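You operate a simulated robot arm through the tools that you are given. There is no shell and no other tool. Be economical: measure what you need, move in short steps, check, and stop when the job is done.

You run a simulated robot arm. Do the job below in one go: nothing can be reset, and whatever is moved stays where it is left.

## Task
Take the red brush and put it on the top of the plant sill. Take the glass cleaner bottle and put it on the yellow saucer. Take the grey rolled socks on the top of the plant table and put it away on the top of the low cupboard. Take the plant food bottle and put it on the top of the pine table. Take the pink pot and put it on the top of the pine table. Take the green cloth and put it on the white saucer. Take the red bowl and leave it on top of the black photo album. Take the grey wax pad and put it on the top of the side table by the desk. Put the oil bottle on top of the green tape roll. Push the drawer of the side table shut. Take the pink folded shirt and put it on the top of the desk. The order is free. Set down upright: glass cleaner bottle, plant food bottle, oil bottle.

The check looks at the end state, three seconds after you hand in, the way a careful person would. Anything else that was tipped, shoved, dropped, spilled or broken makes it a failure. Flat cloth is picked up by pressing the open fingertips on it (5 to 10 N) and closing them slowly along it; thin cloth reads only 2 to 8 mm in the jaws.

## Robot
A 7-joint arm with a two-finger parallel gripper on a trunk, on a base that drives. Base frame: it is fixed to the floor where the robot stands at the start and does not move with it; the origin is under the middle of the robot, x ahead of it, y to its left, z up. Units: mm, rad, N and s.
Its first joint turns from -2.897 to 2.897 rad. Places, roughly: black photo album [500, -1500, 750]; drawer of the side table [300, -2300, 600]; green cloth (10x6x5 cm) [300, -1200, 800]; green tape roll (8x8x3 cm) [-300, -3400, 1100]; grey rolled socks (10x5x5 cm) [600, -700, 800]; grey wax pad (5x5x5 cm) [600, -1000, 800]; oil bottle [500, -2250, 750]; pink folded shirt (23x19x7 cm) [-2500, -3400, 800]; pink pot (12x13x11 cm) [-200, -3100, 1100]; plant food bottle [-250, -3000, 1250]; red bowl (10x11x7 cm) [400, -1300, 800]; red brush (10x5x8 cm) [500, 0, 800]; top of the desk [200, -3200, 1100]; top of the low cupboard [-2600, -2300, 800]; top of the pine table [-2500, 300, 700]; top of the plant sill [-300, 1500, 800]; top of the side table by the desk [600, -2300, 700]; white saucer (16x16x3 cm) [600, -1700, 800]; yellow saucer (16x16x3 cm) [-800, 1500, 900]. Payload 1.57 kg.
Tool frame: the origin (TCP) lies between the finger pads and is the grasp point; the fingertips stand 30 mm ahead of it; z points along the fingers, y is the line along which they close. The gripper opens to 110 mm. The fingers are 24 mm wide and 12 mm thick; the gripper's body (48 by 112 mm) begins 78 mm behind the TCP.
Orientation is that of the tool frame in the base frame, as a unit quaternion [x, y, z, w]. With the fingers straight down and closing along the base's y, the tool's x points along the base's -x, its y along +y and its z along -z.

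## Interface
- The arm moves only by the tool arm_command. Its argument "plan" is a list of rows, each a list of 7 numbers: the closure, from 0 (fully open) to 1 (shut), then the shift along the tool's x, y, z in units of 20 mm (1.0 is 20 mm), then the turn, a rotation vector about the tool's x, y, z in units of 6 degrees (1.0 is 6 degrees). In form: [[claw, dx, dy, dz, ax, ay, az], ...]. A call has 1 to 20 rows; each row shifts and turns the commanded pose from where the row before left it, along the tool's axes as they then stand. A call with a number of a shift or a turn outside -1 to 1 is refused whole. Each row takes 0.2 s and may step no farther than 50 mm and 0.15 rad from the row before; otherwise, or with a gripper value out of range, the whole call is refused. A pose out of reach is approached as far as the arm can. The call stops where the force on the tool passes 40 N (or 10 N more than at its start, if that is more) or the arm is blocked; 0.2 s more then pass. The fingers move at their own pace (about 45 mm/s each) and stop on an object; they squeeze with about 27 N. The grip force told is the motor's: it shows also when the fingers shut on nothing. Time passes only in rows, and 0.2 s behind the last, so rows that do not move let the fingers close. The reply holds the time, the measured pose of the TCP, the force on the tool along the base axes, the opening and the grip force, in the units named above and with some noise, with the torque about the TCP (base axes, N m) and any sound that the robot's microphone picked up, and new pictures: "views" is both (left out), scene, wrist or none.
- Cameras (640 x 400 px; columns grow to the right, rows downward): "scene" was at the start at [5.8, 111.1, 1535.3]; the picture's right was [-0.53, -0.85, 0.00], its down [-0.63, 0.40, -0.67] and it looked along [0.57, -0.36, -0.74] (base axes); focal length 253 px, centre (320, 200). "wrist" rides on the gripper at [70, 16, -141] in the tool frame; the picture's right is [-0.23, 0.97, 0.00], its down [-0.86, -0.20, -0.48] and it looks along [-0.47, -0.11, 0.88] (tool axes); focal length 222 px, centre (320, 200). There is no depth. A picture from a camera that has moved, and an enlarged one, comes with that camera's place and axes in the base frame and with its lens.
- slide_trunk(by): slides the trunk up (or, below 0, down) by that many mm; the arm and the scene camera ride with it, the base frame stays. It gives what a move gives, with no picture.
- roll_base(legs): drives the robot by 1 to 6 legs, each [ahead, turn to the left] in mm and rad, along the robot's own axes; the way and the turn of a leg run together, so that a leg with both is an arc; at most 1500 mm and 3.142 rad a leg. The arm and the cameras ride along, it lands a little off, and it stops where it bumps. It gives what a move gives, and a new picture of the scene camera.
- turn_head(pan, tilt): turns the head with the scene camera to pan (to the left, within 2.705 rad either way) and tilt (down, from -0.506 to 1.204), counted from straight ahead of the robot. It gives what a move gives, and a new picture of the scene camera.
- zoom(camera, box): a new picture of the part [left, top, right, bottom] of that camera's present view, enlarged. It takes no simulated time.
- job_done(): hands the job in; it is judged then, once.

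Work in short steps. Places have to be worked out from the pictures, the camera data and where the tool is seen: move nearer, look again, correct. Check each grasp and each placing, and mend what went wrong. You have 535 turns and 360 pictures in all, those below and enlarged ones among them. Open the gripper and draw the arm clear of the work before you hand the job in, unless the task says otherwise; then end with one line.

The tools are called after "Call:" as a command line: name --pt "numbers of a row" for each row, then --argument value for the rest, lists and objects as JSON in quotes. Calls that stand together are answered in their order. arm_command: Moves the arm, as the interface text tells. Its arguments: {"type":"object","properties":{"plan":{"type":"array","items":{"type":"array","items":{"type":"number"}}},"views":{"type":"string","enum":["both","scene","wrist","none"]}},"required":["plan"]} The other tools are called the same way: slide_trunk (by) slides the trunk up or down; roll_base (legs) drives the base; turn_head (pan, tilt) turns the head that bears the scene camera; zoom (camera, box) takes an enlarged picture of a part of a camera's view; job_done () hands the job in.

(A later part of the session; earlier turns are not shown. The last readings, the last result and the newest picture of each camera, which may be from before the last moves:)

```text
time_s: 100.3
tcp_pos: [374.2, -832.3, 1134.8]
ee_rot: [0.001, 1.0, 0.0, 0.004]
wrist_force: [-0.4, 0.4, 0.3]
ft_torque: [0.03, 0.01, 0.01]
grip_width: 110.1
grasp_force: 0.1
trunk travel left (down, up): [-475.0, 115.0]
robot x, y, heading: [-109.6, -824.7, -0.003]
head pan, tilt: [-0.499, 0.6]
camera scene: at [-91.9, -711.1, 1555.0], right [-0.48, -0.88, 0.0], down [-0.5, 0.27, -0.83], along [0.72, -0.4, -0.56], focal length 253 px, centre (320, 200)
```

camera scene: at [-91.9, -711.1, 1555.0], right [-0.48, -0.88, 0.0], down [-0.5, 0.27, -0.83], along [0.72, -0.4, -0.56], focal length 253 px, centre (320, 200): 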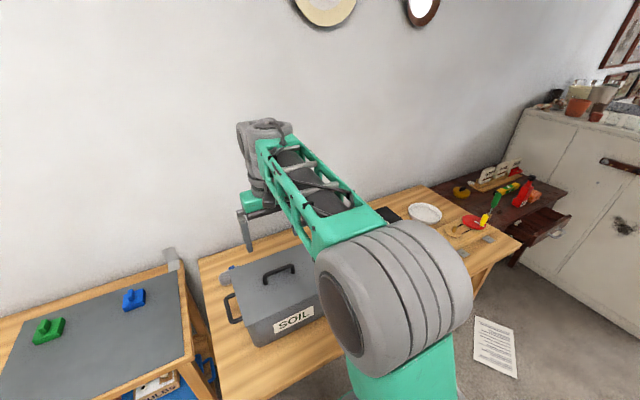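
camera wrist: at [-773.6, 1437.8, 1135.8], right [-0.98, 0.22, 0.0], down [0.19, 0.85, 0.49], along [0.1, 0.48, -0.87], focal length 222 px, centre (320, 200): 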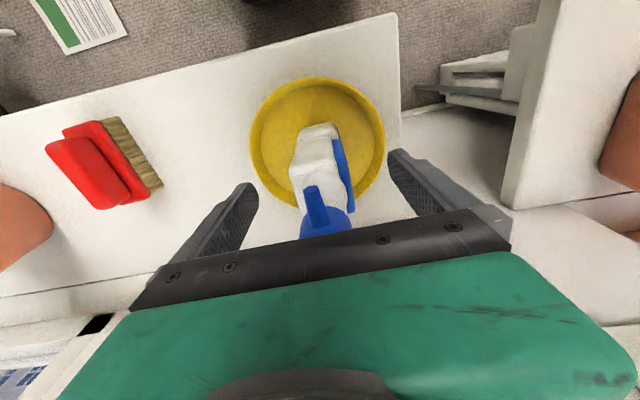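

Socks appear behind the steel box's left-back corner near (600,-704). Zoom to see (turn the head back first).

Call:
turn_head --pan 0.1 --tilt 0.75

Call:
zoom --camera "scene" --box '[310, 190, 470, 290]'

```text
time_s: 101.3
tcp_pos: [374.0, -833.9, 1133.5]
ee_rot: [0.0, 1.0, 0.0, 0.004]
wrist_force: [0.8, -0.1, 0.0]
ft_torque: [0.01, 0.0, -0.03]
grip_width: 109.8
grasp_force: 0.0
trunk travel left (down, up): [-475.0, 115.0]
robot x, y, heading: [-110.9, -825.2, -0.004]
head pan, tilt: [0.099, 0.75]
camera scene: at [-87.0, -660.7, 1542.2], right [0.1, -1.0, 0.0], down [-0.68, -0.07, -0.73], along [0.73, 0.07, -0.68], focal length 253 px, centre (320, 200)
```

scene: 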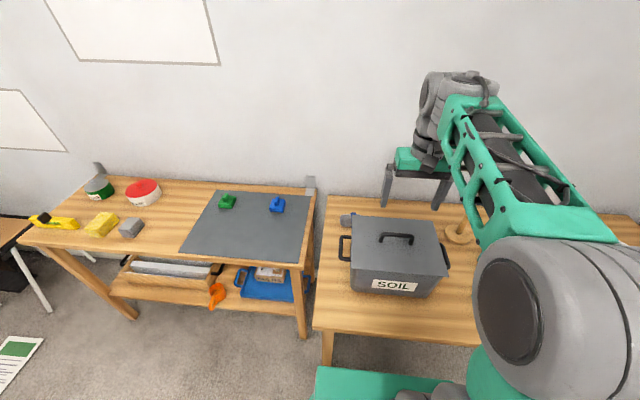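

```text
4.00 times, centred on (390, 240) of scene
camera zoom: at [-87.0, -660.7, 1542.2], right [0.1, -1.0, 0.0], down [-0.68, -0.07, -0.73], along [0.73, 0.07, -0.68], focal length 1012 px, centre (40, 40)
```

zoom: 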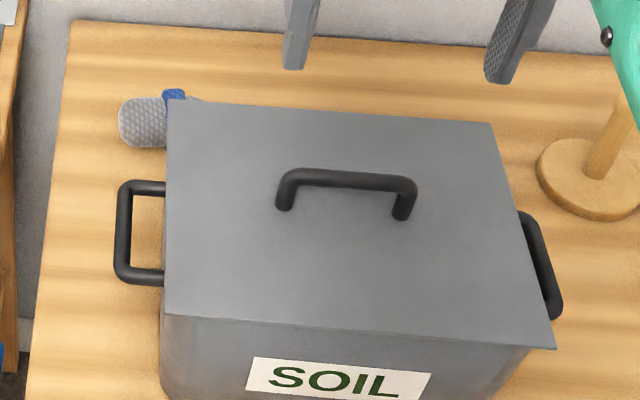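

Socks lie along y, centre about (596,-722), behind the box. I move above and rotate the gripper 90° so that it closes along x.

Call:
arm_command --pt "0 -0.8 0.4 0 0 0 1" --pt "0 -0.85 0.3 0 0 0 1" --pt "0 -0.85 0.2 0 0 0 1" --pt "0 -0.85 0.1 0 0 0 1" --pt "0 0 0 0 0 0 1" --pt "0 0 0 0 0 0 1" --pt "0 0 0 0 0 0 1" --pt "0 0 0 0 0 0 1" --pt "0 0 0 0 0 0 1" --pt "0 0 0 0 0 0 1" --pt "0 0 0 0 0 0 1" --pt "0 0 0 0 0 0 1" --pt "0 0 0 0 0 0 1" --pt "0 0 0 0 0 0 1" --pt "0 0 0 0 0 0 1" --pt "0 0 0 0 0 0 0" --views "both"

```text
time_s: 104.7
tcp_pos: [442.0, -824.6, 1135.7]
ee_rot: [0.708, 0.706, 0.003, 0.004]
wrist_force: [-0.4, 0.9, -0.2]
ft_torque: [-0.02, 0.0, -0.02]
grip_width: 110.0
grasp_force: 0.1
trunk travel left (down, up): [-475.0, 115.0]
robot x, y, heading: [-110.7, -823.7, -0.003]
head pan, tilt: [0.099, 0.75]
camera scene: at [-87.0, -660.6, 1542.1], right [0.1, -1.0, 0.0], down [-0.68, -0.07, -0.73], along [0.73, 0.07, -0.68], focal length 253 px, centre (320, 200)
camera wrist: at [456.0, -755.1, 1276.9], right [0.97, -0.23, 0.01], down [-0.21, -0.85, 0.48], along [-0.1, -0.47, -0.88], focal length 222 px, centre (320, 200)
```

scene: 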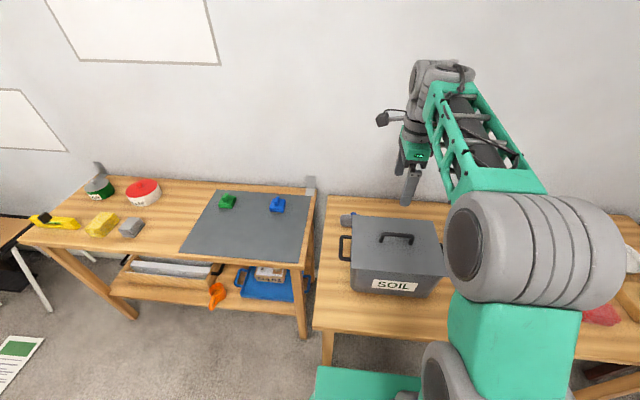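
wrist: 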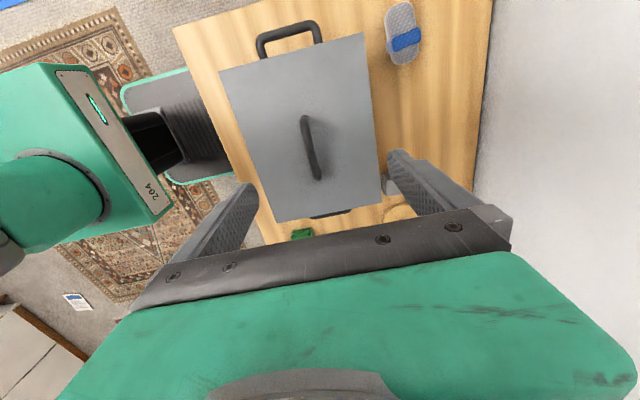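

Socks centre ≈ (617,-727), at the edge of reach. I reposition the base forward and to the right between the table legs.

Call:
roll_base --legs '[[-200, 0], [0, -0.45], [275, 0], [0, 0.45]]'

Call:
arm_command --pt "0 0 0 0 0 0 0" --views "wrist"

```text
time_s: 110.5
tcp_pos: [483.3, -954.1, 1134.7]
ee_rot: [0.712, 0.702, 0.003, 0.003]
wrist_force: [0.9, -0.1, -0.2]
ft_torque: [0.03, 0.03, 0.02]
grip_width: 110.5
grasp_force: 0.0
trunk travel left (down, up): [-475.0, 115.0]
robot x, y, heading: [-68.5, -946.6, -0.013]
head pan, tilt: [0.099, 0.75]
camera scene: at [-44.7, -783.3, 1542.1], right [0.08, -1.0, 0.0], down [-0.68, -0.06, -0.73], along [0.73, 0.06, -0.68], focal length 253 px, centre (320, 200)
```

scene: 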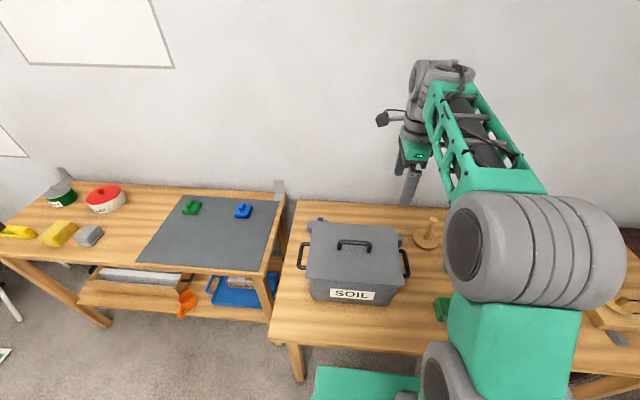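

```text
time_s: 110.9
tcp_pos: [481.6, -954.1, 1134.4]
ee_rot: [0.712, 0.702, 0.004, 0.003]
wrist_force: [-0.7, 0.4, -0.9]
ft_torque: [0.0, -0.02, -0.03]
grip_width: 110.0
grasp_force: 0.0
trunk travel left (down, up): [-475.0, 115.0]
robot x, y, heading: [-71.9, -947.3, -0.013]
head pan, tilt: [0.099, 0.75]
camera wrist: at [496.8, -885.4, 1276.8], right [0.97, -0.24, 0.01], down [-0.22, -0.85, 0.48], along [-0.11, -0.46, -0.88], focal length 222 px, centre (320, 200)
```

wrist: 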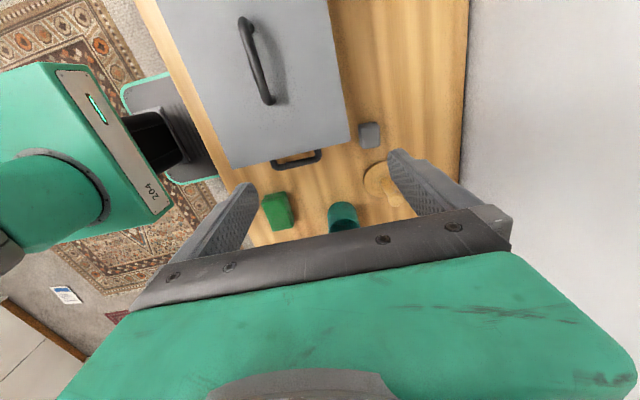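

Wax pad seen at (577,-1004). Now move over the socks at (617,-727).

Call:
arm_command --pt "0 0.95 0.55 0 0 0 0" --pt "0 0.95 0.55 0 0 0 0" --pt "0 0.95 0.55 0 0 0 0" --pt "0 0.95 0.55 0 0 0 0" --pt "0 0.95 0.55 0 0 0 0" --pt "0 0.95 0.55 0 0 0 0" --pt "0 0.95 0.55 0 0 0 0" --pt "0 0.95 0.55 0 0 0 0" --pt "0 0.95 0.55 0 0 0 0" --pt "0 0.95 0.55 0 0 0 0" --pt "0 0.95 0.55 0 0 0 0" --pt "0 0.95 0.55 1 0 0 0" --pt "0 0 0 1 0 0 0" --pt "0 0 0 1 0 0 0" --pt "0 0 0 1 0 0 0" --pt "0 0 0 1 0 0 0" --views "wrist"

```text
time_s: 114.3
tcp_pos: [589.1, -745.0, 1028.5]
ee_rot: [0.712, 0.702, 0.003, 0.003]
wrist_force: [-0.6, 0.0, -0.1]
ft_torque: [0.01, 0.02, 0.0]
grip_width: 109.9
grasp_force: 0.0
out of reach, approached as far as the arm can: row 10, 11, 12
trunk travel left (down, up): [-475.0, 115.0]
robot x, y, heading: [-66.3, -949.7, -0.018]
head pan, tilt: [0.099, 0.75]
camera wrist: at [603.6, -675.9, 1169.9], right [0.97, -0.24, 0.01], down [-0.22, -0.85, 0.48], along [-0.11, -0.46, -0.88], focal length 222 px, centre (320, 200)
```

wrist: 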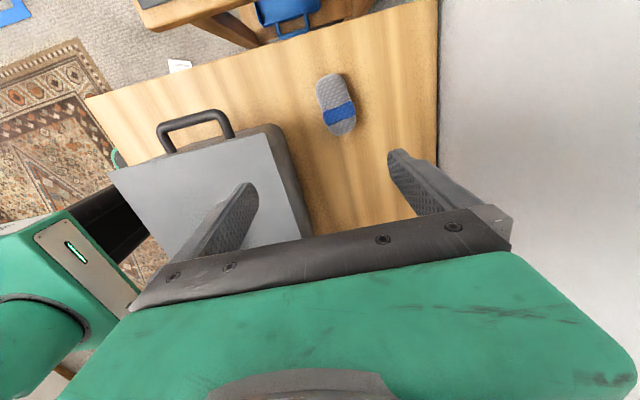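

Socks at (622,-716), along y. Lower while moving toward it.

Call:
arm_command --pt "0 0 0 1 0 0 0" --pt "0 0 0 1 0 0 0" --pt "0 0 0.5 1 0 0 0" --pt "0 0.2 0.5 1 0 0 0" --pt "0 0.2 0.5 1 0 0 0" --pt "0 0.3 0.2 1 0 0 0" --pt "0 0 0 0.5 0 0 0" --pt "0 0 0 0 0 0 0" --views "wrist"

```text
time_s: 116.1
tcp_pos: [625.0, -730.4, 896.6]
ee_rot: [0.712, 0.702, 0.003, 0.003]
wrist_force: [0.3, 0.8, 0.0]
ft_torque: [-0.02, -0.01, 0.0]
grip_width: 109.9
grasp_force: 0.2
trunk travel left (down, up): [-475.0, 115.0]
robot x, y, heading: [-67.9, -945.9, -0.014]
head pan, tilt: [0.099, 0.75]
camera wrist: at [638.9, -662.3, 1038.4], right [0.97, -0.24, 0.01], down [-0.22, -0.85, 0.48], along [-0.11, -0.46, -0.88], focal length 222 px, centre (320, 200)
```

wrist: 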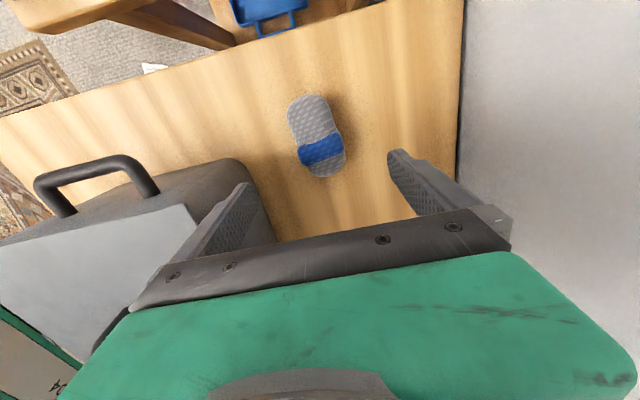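

Aligned; nudge +y 8 mm, descend and close.

Call:
arm_command --pt "0 0.4 0 1 0 0 0" --pt "0 0 0 1 0 0 0" --pt "0 0 0 1 0 0 0" --pt "0 0 0 0.5 0 0 0" --pt "0 0 0 0.5 0 0 0" --pt "1 0 0 0 0 0 0" --pt "1 0 0 0 0 0 0" --pt "1 0 0 0 0 0 0" --pt "1 0 0 0 0 0 0" --pt "1 0 0 0 0 0 0" --pt "1 0 0 0 0 0 0" --views "wrist"

```text
time_s: 118.5
tcp_pos: [625.1, -724.4, 815.1]
ee_rot: [0.712, 0.702, 0.003, 0.003]
wrist_force: [0.1, -0.9, 0.4]
ft_torque: [0.01, 0.04, 0.03]
grip_width: 52.6
grasp_force: 27.1
trunk travel left (down, up): [-475.0, 115.0]
robot x, y, heading: [-68.9, -945.1, -0.015]
head pan, tilt: [0.099, 0.75]
camera wrist: at [639.3, -655.6, 957.4], right [0.97, -0.24, 0.01], down [-0.22, -0.85, 0.48], along [-0.11, -0.46, -0.88], focal length 222 px, centre (320, 200)
```

wrist: 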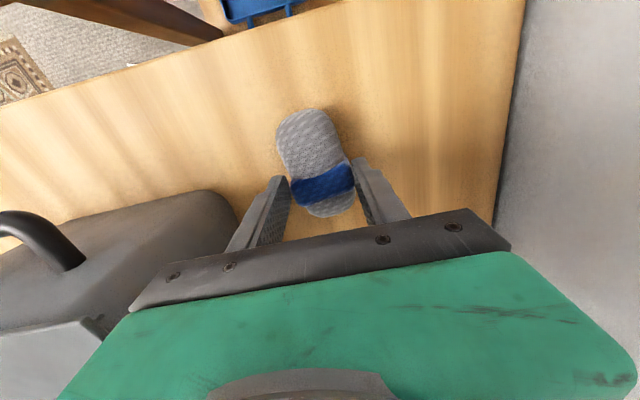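

Socks gripped. Lift and bring back closer to the robot.

Call:
arm_command --pt "1 0 0 -1 0 0 0" --pt "1 0 0 -1 0 0 0" --pt "1 0 0 -1 0 0 0" --pt "1 0 0 -1 0 0 0" --pt "1 0 0 -1 0 0 0" --pt "1 0 0 -1 0 0 0" --pt "1 0 0 -1 0 0 0" --pt "1 0 0 -1 0 0 0" --pt "1 0 0 -1 0 0 0" --pt "1 -1 -1 -1 0 0 0" --pt "1 -1 -1 -1 0 0 0" --pt "1 -1 -1 -1 0 0 0" --pt "1 -1 -1 -1 0 0 0" --pt "1 -1 -1 -1 0 0 0" --pt "1 -1 -1 0 0 0 0" --pt "1 -1 -1 0 0 0 0" --pt "1 -1 -1 0 0 0 0" --pt "1 -1 -1 0 0 0 0" --pt "1 -1 -1 0 0 0 0" --views "scene"

```text
time_s: 122.5
tcp_pos: [479.1, -903.3, 1103.5]
ee_rot: [0.712, 0.703, 0.003, 0.004]
wrist_force: [-0.1, -0.5, -0.6]
ft_torque: [-0.01, -0.01, -0.02]
grip_width: 51.5
grasp_force: 27.8
out of reach, approached as far as the arm can: row 11, 12, 13, 14
trunk travel left (down, up): [-475.0, 115.0]
robot x, y, heading: [-67.4, -949.6, -0.02]
head pan, tilt: [0.099, 0.75]
camera scene: at [-44.7, -783.5, 1542.1], right [0.08, -1.0, 0.0], down [-0.68, -0.06, -0.73], along [0.73, 0.06, -0.68], focal length 253 px, centre (320, 200)
```

scene: 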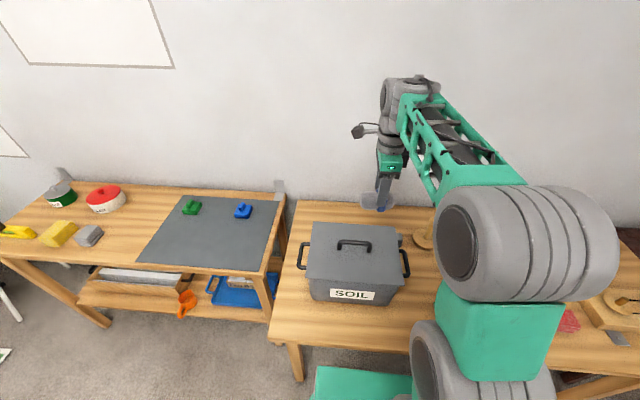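

Socks in hand. Back out and drive to the low cupboard, approaching along −x around y=-2350.

Call:
roll_base --legs '[[-290, 0], [0, -2.15], [850, 0], [840, 0], [0, -0.976]]'

Call:
turn_head --pan 0.15 --tilt 0.5

```text
time_s: 140.3
tcp_pos: [-1838.7, -2375.0, 1103.9]
ee_rot: [-0.7, 0.714, 0.004, -0.003]
wrist_force: [-0.7, -0.7, -1.0]
ft_torque: [-0.01, -0.03, -0.02]
grip_width: 48.9
grasp_force: 27.5
trunk travel left (down, up): [-475.0, 115.0]
robot x, y, heading: [-1288.3, -2335.7, 3.122]
head pan, tilt: [0.099, 0.75]
camera scene: at [-1316.8, -2496.3, 1542.2], right [-0.08, 1.0, 0.0], down [0.68, 0.05, -0.73], along [-0.73, -0.06, -0.68], focal length 253 px, centre (320, 200)
```

scene: 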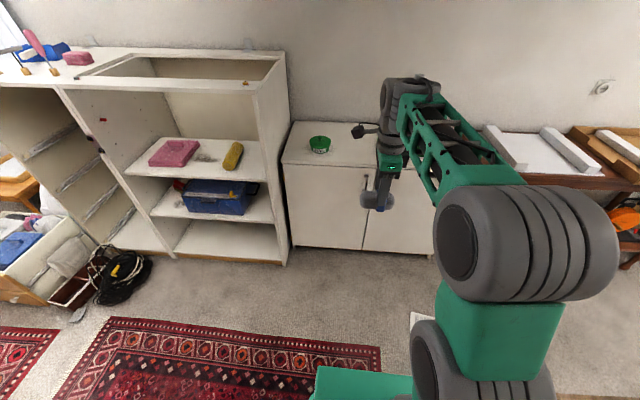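

```text
time_s: 141.0
tcp_pos: [-1838.9, -2375.5, 1103.4]
ee_rot: [-0.701, 0.714, 0.003, -0.003]
wrist_force: [-0.2, 0.3, -0.4]
ft_torque: [0.05, 0.03, 0.0]
grip_width: 49.0
grasp_force: 27.0
trunk travel left (down, up): [-475.0, 115.0]
robot x, y, heading: [-1293.2, -2333.2, 3.124]
head pan, tilt: [0.15, 0.499]
camera scene: at [-1324.4, -2501.7, 1564.0], right [-0.13, 0.99, 0.0], down [0.48, 0.06, -0.88], along [-0.87, -0.11, -0.48], focal length 253 px, centre (320, 200)
```

scene: 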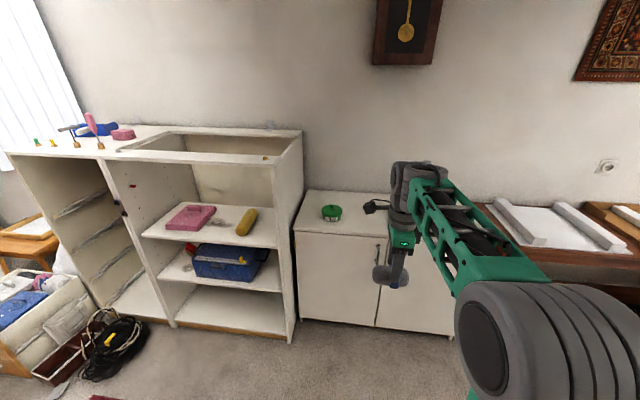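

I drive forward to the cupboard.

Call:
roll_base --legs '[[640, 0.02]]'

Call:
arm_command --pt "1 0 0 0 0 0 0" --views "wrist"

```text
time_s: 144.6
tcp_pos: [-2473.9, -2384.5, 1104.7]
ee_rot: [0.709, -0.705, -0.002, 0.004]
wrist_force: [0.2, -0.1, -0.6]
ft_torque: [0.0, -0.01, 0.02]
grip_width: 49.0
grasp_force: 26.7
trunk travel left (down, up): [-475.0, 115.0]
robot x, y, heading: [-1920.9, -2326.2, -3.137]
head pan, tilt: [0.15, 0.499]
camera scene: at [-1955.7, -2497.4, 1564.1], right [-0.15, 0.99, 0.0], down [0.47, 0.07, -0.88], along [-0.87, -0.13, -0.48], focal length 253 px, centre (320, 200)
```

scene: 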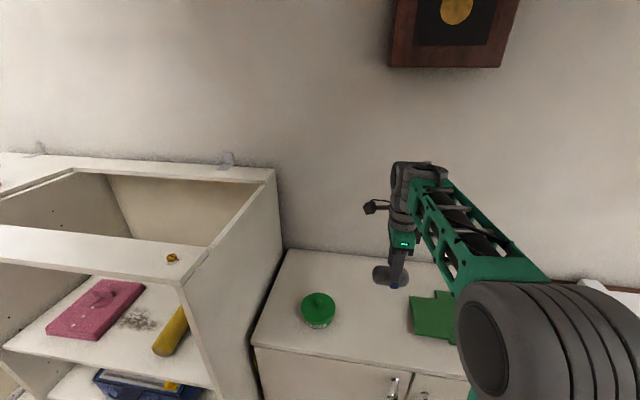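

```text
time_s: 145.0
tcp_pos: [-2473.1, -2383.0, 1102.2]
ee_rot: [0.709, -0.706, -0.003, 0.003]
wrist_force: [0.1, -0.3, -0.4]
ft_torque: [-0.01, -0.04, -0.02]
grip_width: 49.0
grasp_force: 27.2
trunk travel left (down, up): [-475.0, 115.0]
robot x, y, heading: [-1922.6, -2328.4, -3.137]
head pan, tilt: [0.15, 0.499]
camera wrist: at [-2489.3, -2454.2, 1245.6], right [-0.97, 0.22, 0.01], down [0.2, 0.86, 0.48], along [0.1, 0.47, -0.88], focal length 222 px, centre (320, 200)
```

wrist: 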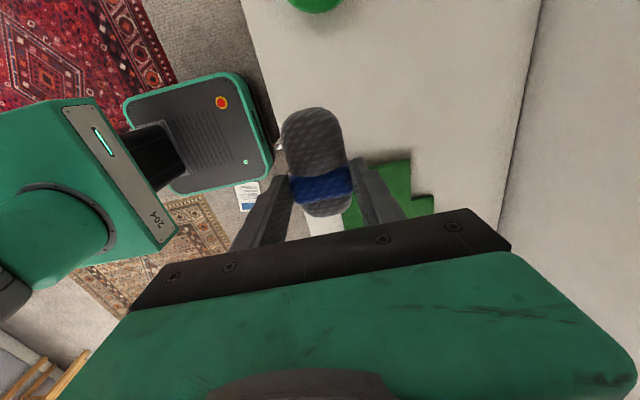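

Free strip between the green tub and the green mat: I place the socks at about (-2560,-2400). Move and lower.

Call:
arm_command --pt "1 0.2 1 0 0 0 0" --pt "1 0.2 1 0 0 0 0" --pt "1 0.2 1 0 0 0 0" --pt "1 0.2 1 0 0 0 0" --pt "1 0 0.3 1 0 0 0" --pt "1 0 0 1 0 0 0" --pt "1 0 0 1 0 0 0" --pt "1 0 0 1 0 0 0" --pt "1 0 0 1 0 0 0" --pt "1 0 0 1 0 0 0" --pt "1 0 0 1 0 0 0" --pt "1 0 0 1 0 0 0" --pt "1 0 0 1 0 0 0" --pt "1 0 0 1 0 0 0" --pt "1 0 0 1 0 0 0" --views "wrist"

```text
time_s: 148.2
tcp_pos: [-2563.4, -2399.8, 885.6]
ee_rot: [0.71, -0.705, -0.003, 0.003]
wrist_force: [0.0, 0.5, -0.3]
ft_torque: [-0.01, 0.0, 0.0]
grip_width: 49.0
grasp_force: 27.1
trunk travel left (down, up): [-475.0, 115.0]
robot x, y, heading: [-1928.0, -2332.8, -3.14]
head pan, tilt: [0.15, 0.499]
camera wrist: at [-2578.2, -2470.6, 1027.3], right [-0.97, 0.22, 0.01], down [0.2, 0.86, 0.48], along [0.1, 0.47, -0.88], focal length 222 px, centre (320, 200)
```

wrist: 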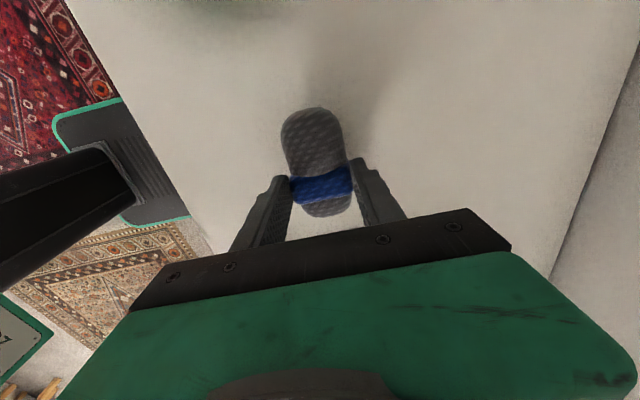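

Clear below. Lower in small steps to contact.

Call:
arm_command --pt "1 0 0 1 0 0 0" --pt "1 0 0 1 0 0 0" --pt "1 0 0 0.5 0 0 0" --pt "1 0 0 0.3 0 0 0" --pt "1 0 0 0.3 0 0 0" --pt "1 0 0 0.3 0 0 0" --pt "1 0 0 0.2 0 0 0" --pt "1 0 0 0.2 0 0 0" --pt "1 0 0 0 0 0 0" --views "none"

```text
time_s: 148.8
tcp_pos: [-2566.4, -2400.1, 864.1]
ee_rot: [0.709, -0.705, -0.008, 0.011]
wrist_force: [2.4, -1.0, 14.9]
ft_torque: [0.13, -0.34, -0.01]
grip_width: 48.9
grasp_force: 26.6
trunk travel left (down, up): [-475.0, 115.0]
robot x, y, heading: [-1928.1, -2330.9, -3.141]
head pan, tilt: [0.15, 0.499]
stopped in row 2: the force on the tool passed its limit (the readings are from after the stop); the commanded pose is now the measured one
```

Contact at z=864 — cupboard top is ≈830. Release and lift.

Call:
arm_command --pt "1 0 0 -0.1 0 0 0" --pt "0 0 0 0 0 0 0" --pt "0 0 0 0 0 0 0" --pt "0 0 0 0 0 0 0" --pt "0 0 0 0 0 0 0" --pt "0 0 0 -1 0 0 0" --pt "0 0 0 -1 0 0 0" --pt "0 0 0 -1 0 0 0" --pt "0 0 0 -1 0 0 0" --pt "0 0 0 -1 0 0 0" --pt "0 0 0 -1 0 0 0" --pt "0 0 0 -1 0 0 0" --pt "0 0 0 -1 0 0 0" --pt "0 0 0 -1 0 0 0" --views "wrist"

```text
time_s: 151.8
tcp_pos: [-2561.4, -2401.1, 1042.5]
ee_rot: [0.709, -0.705, -0.008, 0.009]
wrist_force: [0.2, 0.7, -0.1]
ft_torque: [-0.03, 0.0, 0.02]
grip_width: 110.2
grasp_force: 0.0
trunk travel left (down, up): [-475.0, 115.0]
robot x, y, heading: [-1923.9, -2329.5, -3.138]
head pan, tilt: [0.15, 0.499]
camera wrist: at [-2575.7, -2471.0, 1184.2], right [-0.97, 0.22, 0.02], down [0.21, 0.86, 0.47], along [0.09, 0.47, -0.88], focal length 222 px, centre (320, 200)
```

wrist: 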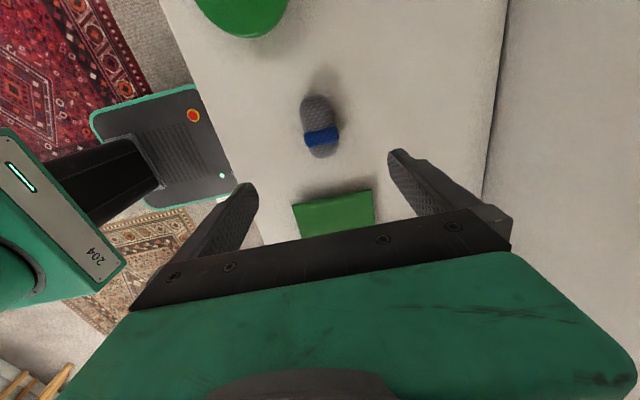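

Socks placed. Now retract the arm and drive in front of the open shelf to look at the pink shirt.

Call:
arm_command --pt "0 0 0 -1 0.23 0 0" --pt "0 0 -1 -1 0 0 0" --pt "0 0 -1 -1 0 0 0" --pt "0 0 -1 -1 0 0 0" --pt "0 0 -1 -0.5 0 0 0" --pt "0 0 -1 0 0 0 0" --pt "0 0 -1 0 0 0 0" --pt "0 0 -1 0 0 0 0" --pt "0 0 -1 0 0 0 0" --pt "0 0 -1 0 0 0 0" --pt "0 0 -1 0 0 0 0" --pt "0 0 -1 0 0 0 0" --pt "0 0 -1 0 0 0 0" --views "none"

Call:
roll_base --legs '[[-50, 0], [0, 1.571], [1040, 0], [0, -1.571]]'

Call:
turn_head --pan 0.1 --tilt 0.8

```text
time_s: 154.6
tcp_pos: [-2320.7, -2399.4, 1133.4]
ee_rot: [0.709, -0.705, 0.0, -0.001]
wrist_force: [0.4, -0.7, 0.1]
ft_torque: [0.01, -0.03, 0.04]
grip_width: 109.9
grasp_force: 0.0
trunk travel left (down, up): [-475.0, 115.0]
robot x, y, heading: [-1921.9, -2334.5, -3.132]
head pan, tilt: [0.15, 0.499]
```

```text
time_s: 167.0
tcp_pos: [-2202.9, -3595.2, 1134.0]
ee_rot: [0.852, -0.523, 0.001, -0.002]
wrist_force: [39.1, -21.3, 4.3]
ft_torque: [1.07, 2.13, 1.89]
grip_width: 87.7
grasp_force: 0.0
trunk travel left (down, up): [-475.0, 115.0]
robot x, y, heading: [-1876.5, -3371.0, -2.719]
head pan, tilt: [0.15, 0.499]
stopped in leg 4: the force on the tool passed its limit (the readings are from after the stop); the commanded pose is now the measured one
camera scene: at [-1829.8, -3535.8, 1563.7], right [-0.54, 0.84, 0.0], down [0.4, 0.26, -0.88], along [-0.74, -0.47, -0.48], focal length 253 px, centre (320, 200)
```

scene: 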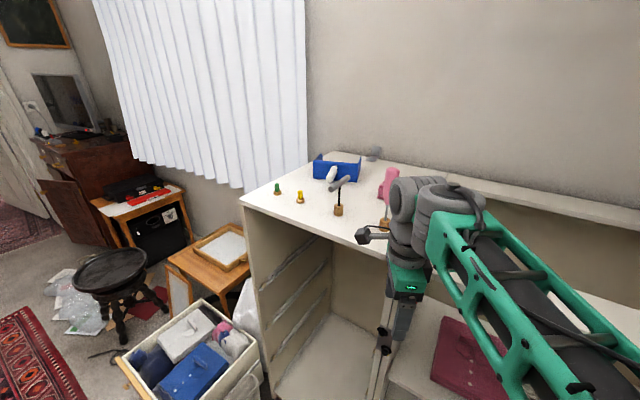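

```text
time_s: 167.8
tcp_pos: [-2204.5, -3594.4, 1133.8]
ee_rot: [0.849, -0.528, -0.001, -0.002]
wrist_force: [44.6, -24.8, 2.9]
ft_torque: [1.23, 2.44, 2.12]
grip_width: 84.6
grasp_force: 0.0
trunk travel left (down, up): [-475.0, 115.0]
robot x, y, heading: [-1872.0, -3368.9, -2.726]
head pan, tilt: [0.099, 0.799]
camera scene: at [-1823.1, -3529.3, 1537.5], right [-0.5, 0.87, 0.01], down [0.62, 0.36, -0.7], along [-0.61, -0.34, -0.71], focal length 253 px, centre (320, 200)
```

scene: 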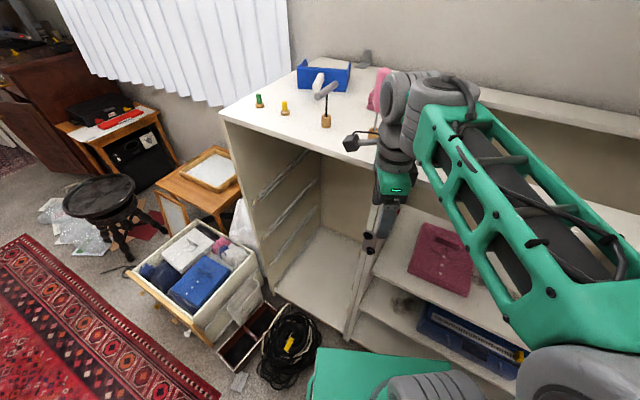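

The gripper touched the cabinet's front panel while turning. Back the base off straight to free it.

Call:
roll_base --legs '[[-150, 0]]'

```text
time_s: 169.2
tcp_pos: [-2070.9, -3529.7, 1133.5]
ee_rot: [0.849, -0.528, 0.003, -0.002]
wrist_force: [-0.6, -0.5, 0.0]
ft_torque: [-0.04, -0.02, 0.01]
grip_width: 110.0
grasp_force: 0.0
trunk travel left (down, up): [-475.0, 115.0]
robot x, y, heading: [-1734.4, -3306.2, -2.727]
head pan, tilt: [0.099, 0.799]
camera scene: at [-1692.0, -3463.8, 1538.2], right [-0.49, 0.87, 0.0], down [0.62, 0.35, -0.7], along [-0.61, -0.34, -0.72], focal length 253 px, centre (320, 200)
```

scene: 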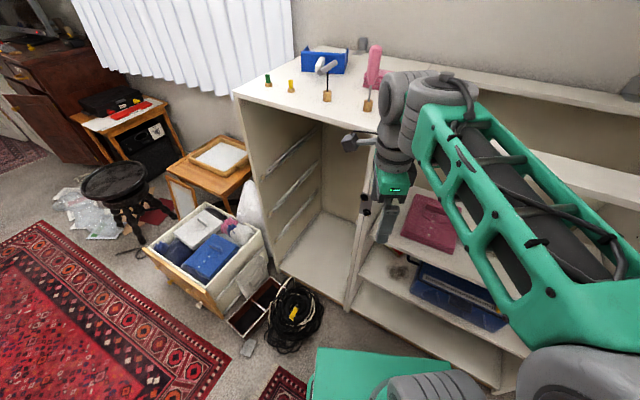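

Now turn to face the cabinet and look closely at the shirt.

Call:
roll_base --legs '[[0, -0.415]]'

Call:
turn_head --pan 0.2 --tilt 0.7

Call:
zoom --camera "scene" --box '[160, 60, 480, 260]'

```text
time_s: 170.8
tcp_pos: [-2131.0, -3381.9, 1133.7]
ee_rot: [0.726, -0.688, 0.004, -0.001]
wrist_force: [-0.3, -0.3, 0.3]
ft_torque: [-0.03, -0.01, -0.01]
grip_width: 110.0
grasp_force: 0.0
trunk travel left (down, up): [-475.0, 115.0]
robot x, y, heading: [-1739.8, -3308.6, -3.128]
head pan, tilt: [0.099, 0.799]
camera scene: at [-1758.0, -3469.7, 1538.2], right [-0.11, 0.99, 0.0], down [0.71, 0.08, -0.7], along [-0.69, -0.08, -0.72], focal length 253 px, centre (320, 200)
```

scene: 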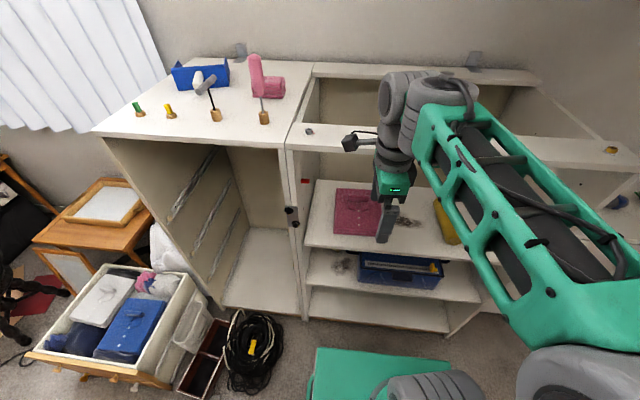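

```text
time_s: 171.4
tcp_pos: [-2131.5, -3381.7, 1133.8]
ee_rot: [0.725, -0.688, 0.004, -0.002]
wrist_force: [1.0, -1.0, 0.3]
ft_torque: [-0.01, 0.01, -0.02]
grip_width: 109.9
grasp_force: 0.1
trunk travel left (down, up): [-475.0, 115.0]
robot x, y, heading: [-1739.2, -3306.1, -3.127]
head pan, tilt: [0.201, 0.7]
camera scene: at [-1760.8, -3478.7, 1546.4], right [-0.21, 0.98, 0.0], down [0.63, 0.13, -0.76], along [-0.75, -0.16, -0.64], focal length 253 px, centre (320, 200)
```

scene: 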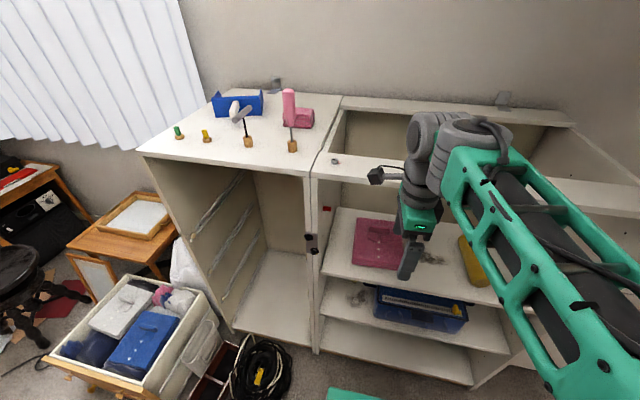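

```text
2.00 times, centred on (320, 160) of scene
camera zoom: at [-1760.8, -3478.7, 1546.4], right [-0.21, 0.98, 0.0], down [0.63, 0.13, -0.76], along [-0.75, -0.16, -0.64], focal length 506 px, centre (320, 280)
```

zoom: 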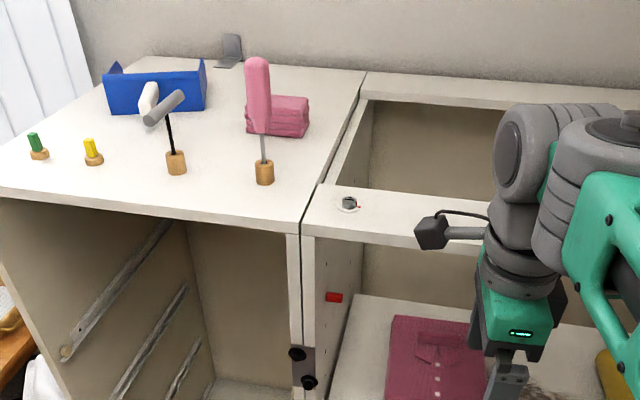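

The shirt has a raised fold on top that may serve as a grip. I rotate the gripper back to standard and pitch it forward so it can enter under the front rail.

Call:
arm_command --pt "0 0 0 0 0 0 -1" --pt "0 0 0 0 0 0 -1" --pt "0 0 0 0 0 0 -1" --pt "0 0 0 0 0 0 -1" --pt "0 0 0 0 0 0 -1" --pt "0 0 0 0 0 0 -1" --pt "0 0 0 0 0 0 -1" --pt "0 0 0 0 0 0 -1" --pt "0 0 0 0 0 0 -1" --pt "0 0 0 0 0 0 -1" --pt "0 0 0 0 0 0 -1" --pt "0 0 0 0 0 0 -1" --pt "0 0 0 0 0 0 -1" --pt "0 0 0 0 0 0 -1" --pt "0 0 0 0 0 0 -0.6" --views "none"

Call:
arm_command --pt "0 0 0 0 0 -1 0" --pt "0 0 0 0 0 -1 0" --pt "0 0 0 0 0 -1 0" --pt "0 0 0 0 0 -1 0" --pt "0 0 0 0 0 -1 0" --pt "0 0 0 0 0 -1 0" --pt "0 0 0 0 0 -0.5 0" --pt "0 0 0 0 0 0 0" --views "both"

```text
time_s: 174.6
tcp_pos: [-2132.4, -3382.5, 1133.5]
ee_rot: [1.0, 0.006, 0.003, 0.0]
wrist_force: [0.6, 0.0, 0.7]
ft_torque: [-0.05, 0.0, -0.02]
grip_width: 110.0
grasp_force: 0.1
trunk travel left (down, up): [-475.0, 115.0]
robot x, y, heading: [-1738.1, -3306.7, -3.129]
head pan, tilt: [0.201, 0.7]
```

```text
time_s: 176.4
tcp_pos: [-2132.1, -3382.7, 1129.9]
ee_rot: [0.946, 0.007, -0.324, -0.002]
wrist_force: [0.4, -0.5, 0.8]
ft_torque: [0.0, 0.01, 0.0]
grip_width: 109.9
grasp_force: 0.0
trunk travel left (down, up): [-475.0, 115.0]
robot x, y, heading: [-1736.6, -3307.5, -3.128]
head pan, tilt: [0.201, 0.7]
camera scene: at [-1760.9, -3478.8, 1548.1], right [-0.21, 0.98, 0.0], down [0.63, 0.13, -0.76], along [-0.75, -0.16, -0.64], focal length 253 px, centre (320, 200)
camera wrist: at [-1991.9, -3398.0, 1198.2], right [-0.17, -0.98, 0.13], down [-0.38, 0.19, 0.9], along [-0.91, 0.1, -0.41], focal length 222 px, centre (320, 200)
```

scene: 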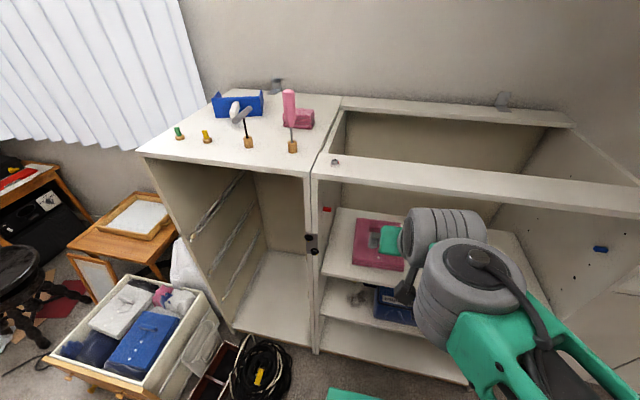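
wrist: 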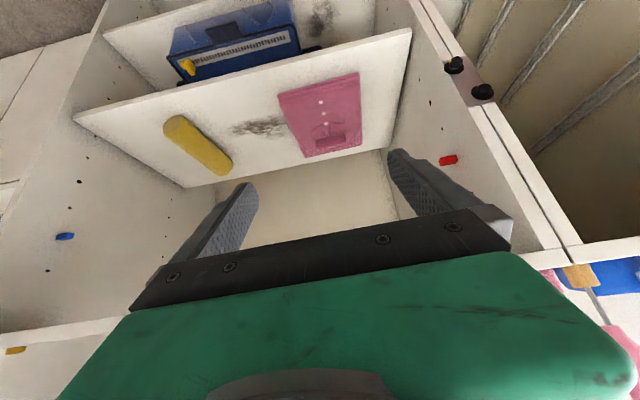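

Pitched ~38°. I lower the tool in front of the cabinet by 160 mm and drive a little closer, then look.

Call:
arm_command --pt "0 0.613 0 0.79 0 0 0" --pt "0 0.613 0 0.79 0 0 0" --pt "0 0.613 0 0.79 0 0 0" --pt "0 0.613 0 0.79 0 0 0" --pt "0 0.613 0 0.79 0 0 0" --pt "0 0.613 0 0.79 0 0 0" --pt "0 0.613 0 0.79 0 0 0" --pt "0 0.613 0 0.79 0 0 0" --pt "0 0 0 0 0 0 0" --views "none"

Call:
roll_base --legs '[[110, 0]]'

Call:
arm_command --pt "0 0 0 0 0 0 0" --views "wrist"

```text
time_s: 178.4
tcp_pos: [-2131.8, -3382.7, 973.4]
ee_rot: [0.943, 0.005, -0.332, 0.003]
wrist_force: [0.6, -0.1, 0.5]
ft_torque: [0.01, 0.0, -0.03]
grip_width: 110.0
grasp_force: 0.1
trunk travel left (down, up): [-475.0, 115.0]
robot x, y, heading: [-1734.6, -3307.1, -3.134]
head pan, tilt: [0.201, 0.7]
```

```text
time_s: 179.6
tcp_pos: [-2244.1, -3383.4, 973.9]
ee_rot: [0.944, 0.005, -0.331, 0.003]
wrist_force: [-0.3, 0.1, -0.4]
ft_torque: [0.01, -0.02, -0.02]
grip_width: 109.8
grasp_force: 0.1
trunk travel left (down, up): [-475.0, 115.0]
robot x, y, heading: [-1850.0, -3312.8, -3.131]
head pan, tilt: [0.201, 0.7]
camera scene: at [-1871.5, -3479.8, 1546.4], right [-0.21, 0.98, 0.0], down [0.63, 0.13, -0.76], along [-0.75, -0.16, -0.64], focal length 253 px, centre (320, 200)
```

scene: 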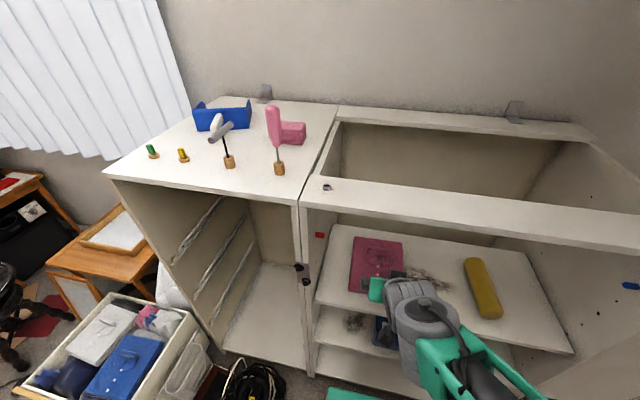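

```text
time_s: 180.0
tcp_pos: [-2243.6, -3384.1, 974.3]
ee_rot: [0.944, 0.005, -0.331, 0.004]
wrist_force: [-0.5, 0.4, 0.2]
ft_torque: [-0.02, -0.04, 0.02]
grip_width: 109.9
grasp_force: 0.0
trunk travel left (down, up): [-475.0, 115.0]
robot x, y, heading: [-1845.3, -3311.1, -3.131]
head pan, tilt: [0.201, 0.7]
camera wrist: at [-2101.9, -3398.9, 1041.0], right [-0.17, -0.98, 0.14], down [-0.37, 0.2, 0.91], along [-0.91, 0.1, -0.4], focal length 222 px, centre (320, 200)
```

wrist: 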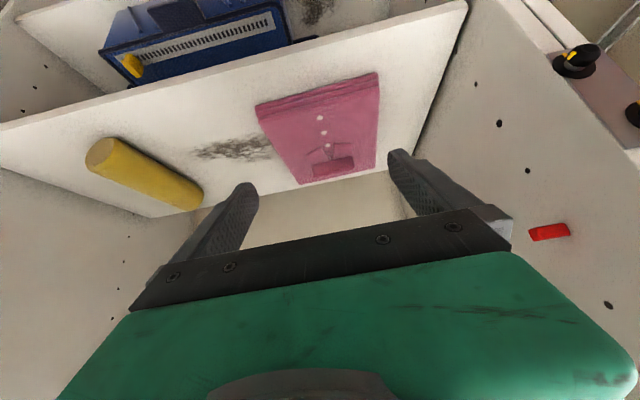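

Zoom on the shirt in both cameras to understand its shape.

Call:
zoom --camera "wrist" --box '[230, 50, 410, 200]'

Call:
zoom --camera "scene" --box '[320, 215, 440, 305]'

```text
2.67 times, centred on (320, 125) of wrist
camera zoom: at [-2101.9, -3398.9, 1041.0], right [-0.17, -0.98, 0.14], down [-0.37, 0.2, 0.91], along [-0.91, 0.1, -0.4], focal length 592 px, centre (320, 400)
```

zoom: 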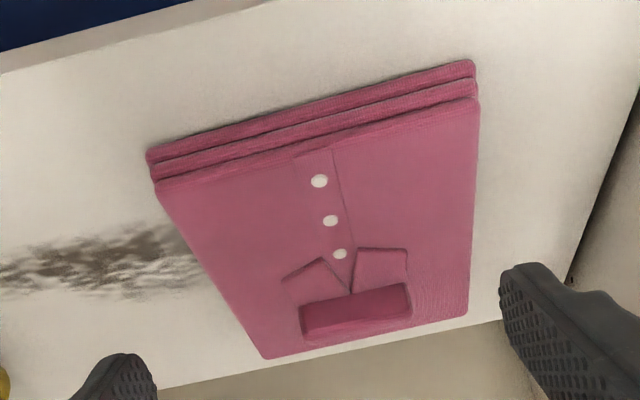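

```text
4.44 times, centred on (380, 260) of scene
camera zoom: at [-1871.1, -3479.8, 1546.4], right [-0.21, 0.98, 0.0], down [0.63, 0.13, -0.77], along [-0.75, -0.16, -0.64], focal length 1124 px, centre (53, -67)
```

zoom: 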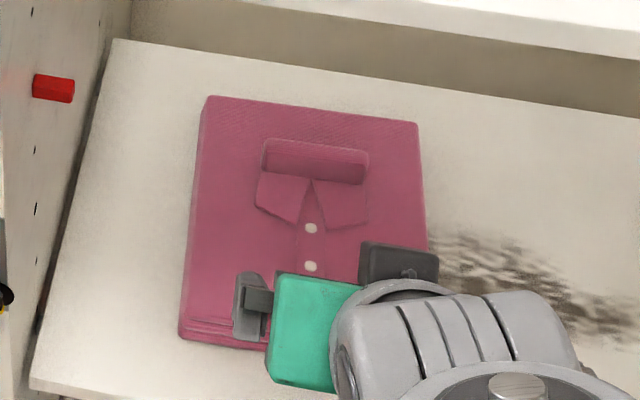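

The shirt has a stand-up collar bar at its back, ≈(-2507,-3392,795), long along y. I'll grip it across (closing along x) with a vertical tool, entering under the top rail with the trunk lowered. First back the arm up and away, and lower the trunk.

Call:
arm_command --pt "0 0.79 0 -0.613 0 0 0" --pt "0 0.79 0 -0.613 0 0 0" --pt "0 0.79 0 -0.613 0 0 0" --pt "0 -0.613 0 -0.79 0 1 0" --pt "0 -0.5 0 -0.86 0 1 0" --pt "0 -0.4 0 -0.9 0 1 0" --pt "0 -0.3 0 -0.95 0 1 0" --pt "0 -0.2 0 -1 0 1 0" --pt "0 -0.1 0 -1 0 1 0" --pt "0 0 0 -1 0 0.4 0" --pt "0 0 0 -1 0 0 0" --pt "0 0 0 -1 0 0 0" --views "none"

Call:
slide_trunk --by -250

Call:
arm_command --pt "0 0 0 0 0 0 1" --pt "0 0 0 0 0 0 1" --pt "0 0 0 0 0 0 1" --pt "0 0 0 0 0 0 1" --pt "0 0 0 0 0 0 1" --pt "0 0 0 0 0 0 1" --pt "0 0 0 0 0 0 1" --pt "0 0 0 0 0 0 1" --pt "0 0 0 0 0 0 1" --pt "0 0 0 0 0 0 1" --pt "0 0 0 0 0 0 1" --pt "0 0 0 0 0 0 1" --pt "0 0 0 0 0 0 1" --pt "0 0 0 0 0 0 1" --pt "0 0 0 0 0 0 1" --views "scene"

```text
time_s: 181.2
tcp_pos: [-2166.4, -3430.1, 1016.4]
ee_rot: [0.966, 0.086, -0.244, 0.029]
wrist_force: [0.0, 0.3, -0.7]
ft_torque: [0.0, 0.0, 0.0]
grip_width: 110.1
grasp_force: 0.1
trunk travel left (down, up): [-475.0, 115.0]
robot x, y, heading: [-1847.2, -3308.5, -3.133]
head pan, tilt: [0.201, 0.7]
stopped in row 6: the arm was blocked; the commanded pose is now the measured one
```

```text
time_s: 183.8
tcp_pos: [-2168.7, -3427.1, 770.1]
ee_rot: [0.969, 0.087, -0.232, 0.022]
wrist_force: [0.0, -0.3, -0.7]
ft_torque: [0.0, -0.01, -0.02]
grip_width: 109.7
grasp_force: 0.1
trunk travel left (down, up): [-225.0, 365.0]
robot x, y, heading: [-1850.6, -3310.0, -3.133]
head pan, tilt: [0.201, 0.7]
```

```text
time_s: 187.0
tcp_pos: [-2168.5, -3430.6, 761.4]
ee_rot: [0.747, -0.62, -0.148, 0.187]
wrist_force: [-0.4, -0.2, 0.0]
ft_torque: [-0.05, 0.0, 0.01]
grip_width: 109.8
grasp_force: 0.1
trunk travel left (down, up): [-225.0, 365.0]
robot x, y, heading: [-1852.5, -3309.2, -3.132]
head pan, tilt: [0.201, 0.7]
camera scene: at [-1879.2, -3479.7, 1295.6], right [-0.21, 0.98, 0.0], down [0.64, 0.13, -0.76], along [-0.74, -0.16, -0.65], focal length 253 px, centre (320, 200)
```

scene: 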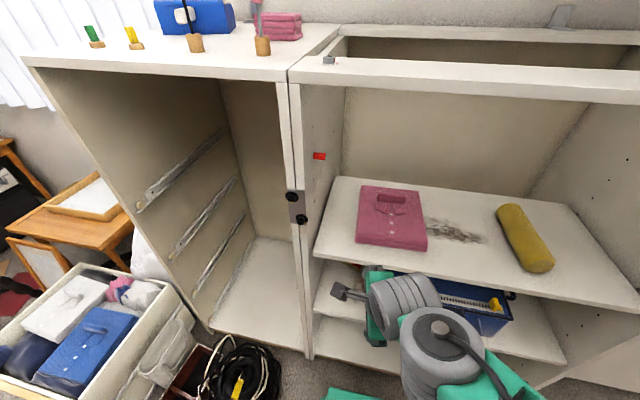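

The arm hit a joint limit on the way, but is free now. I correct the orientation to vertical (closing along x) and raise the TCP.

Call:
arm_command --pt "0 0 0 0 0.76 -0.09 0.29" --pt "0 0 0 0 0.76 -0.09 0.29" --pt "0 0 0 0 0.76 -0.09 0.29" --pt "0 0 0 0 0.76 -0.09 0.29" --pt "0 0 0 0 0.76 -0.09 0.29" --pt "0 0 0 0 0.76 -0.09 0.29" --pt "0 0 0 -1 0 0 0" --pt "0 0 0 -1 0 0 0" --pt "0 0 0 -1 0 0 0" --pt "0 0 0 -1 0 0 0" --pt "0 0 0 -1 0 0 0" --pt "0 0 0 -1 0 0 0" --views "scene"

Call:
zoom --camera "scene" --box '[300, 150, 460, 270]'

```text
time_s: 187.8
tcp_pos: [-2145.7, -3473.0, 780.9]
ee_rot: [0.782, -0.603, -0.082, 0.138]
wrist_force: [0.1, 0.4, 0.7]
ft_torque: [-0.02, 0.01, 0.0]
grip_width: 110.0
grasp_force: 0.1
trunk travel left (down, up): [-225.0, 365.0]
robot x, y, heading: [-1847.4, -3305.5, -3.137]
head pan, tilt: [0.201, 0.7]
stopped in row 3: the arm was blocked; the commanded pose is now the measured one
camera scene: at [-1871.1, -3479.4, 1297.4], right [-0.21, 0.98, 0.0], down [0.63, 0.13, -0.77], along [-0.75, -0.16, -0.64], focal length 253 px, centre (320, 200)
```

scene: 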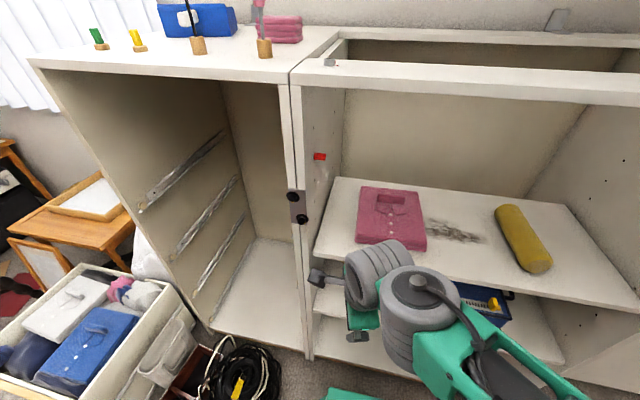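

```text
3.33 times, centred on (380, 210) of scene
camera zoom: at [-1871.1, -3479.4, 1297.4], right [-0.21, 0.98, 0.0], down [0.63, 0.13, -0.77], along [-0.75, -0.16, -0.64], focal length 843 px, centre (120, 167)
```

zoom: 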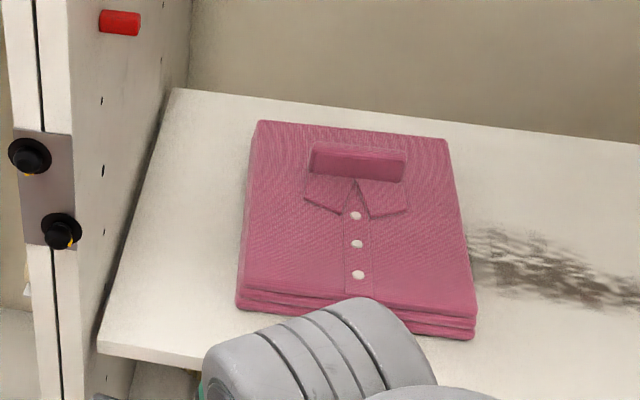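

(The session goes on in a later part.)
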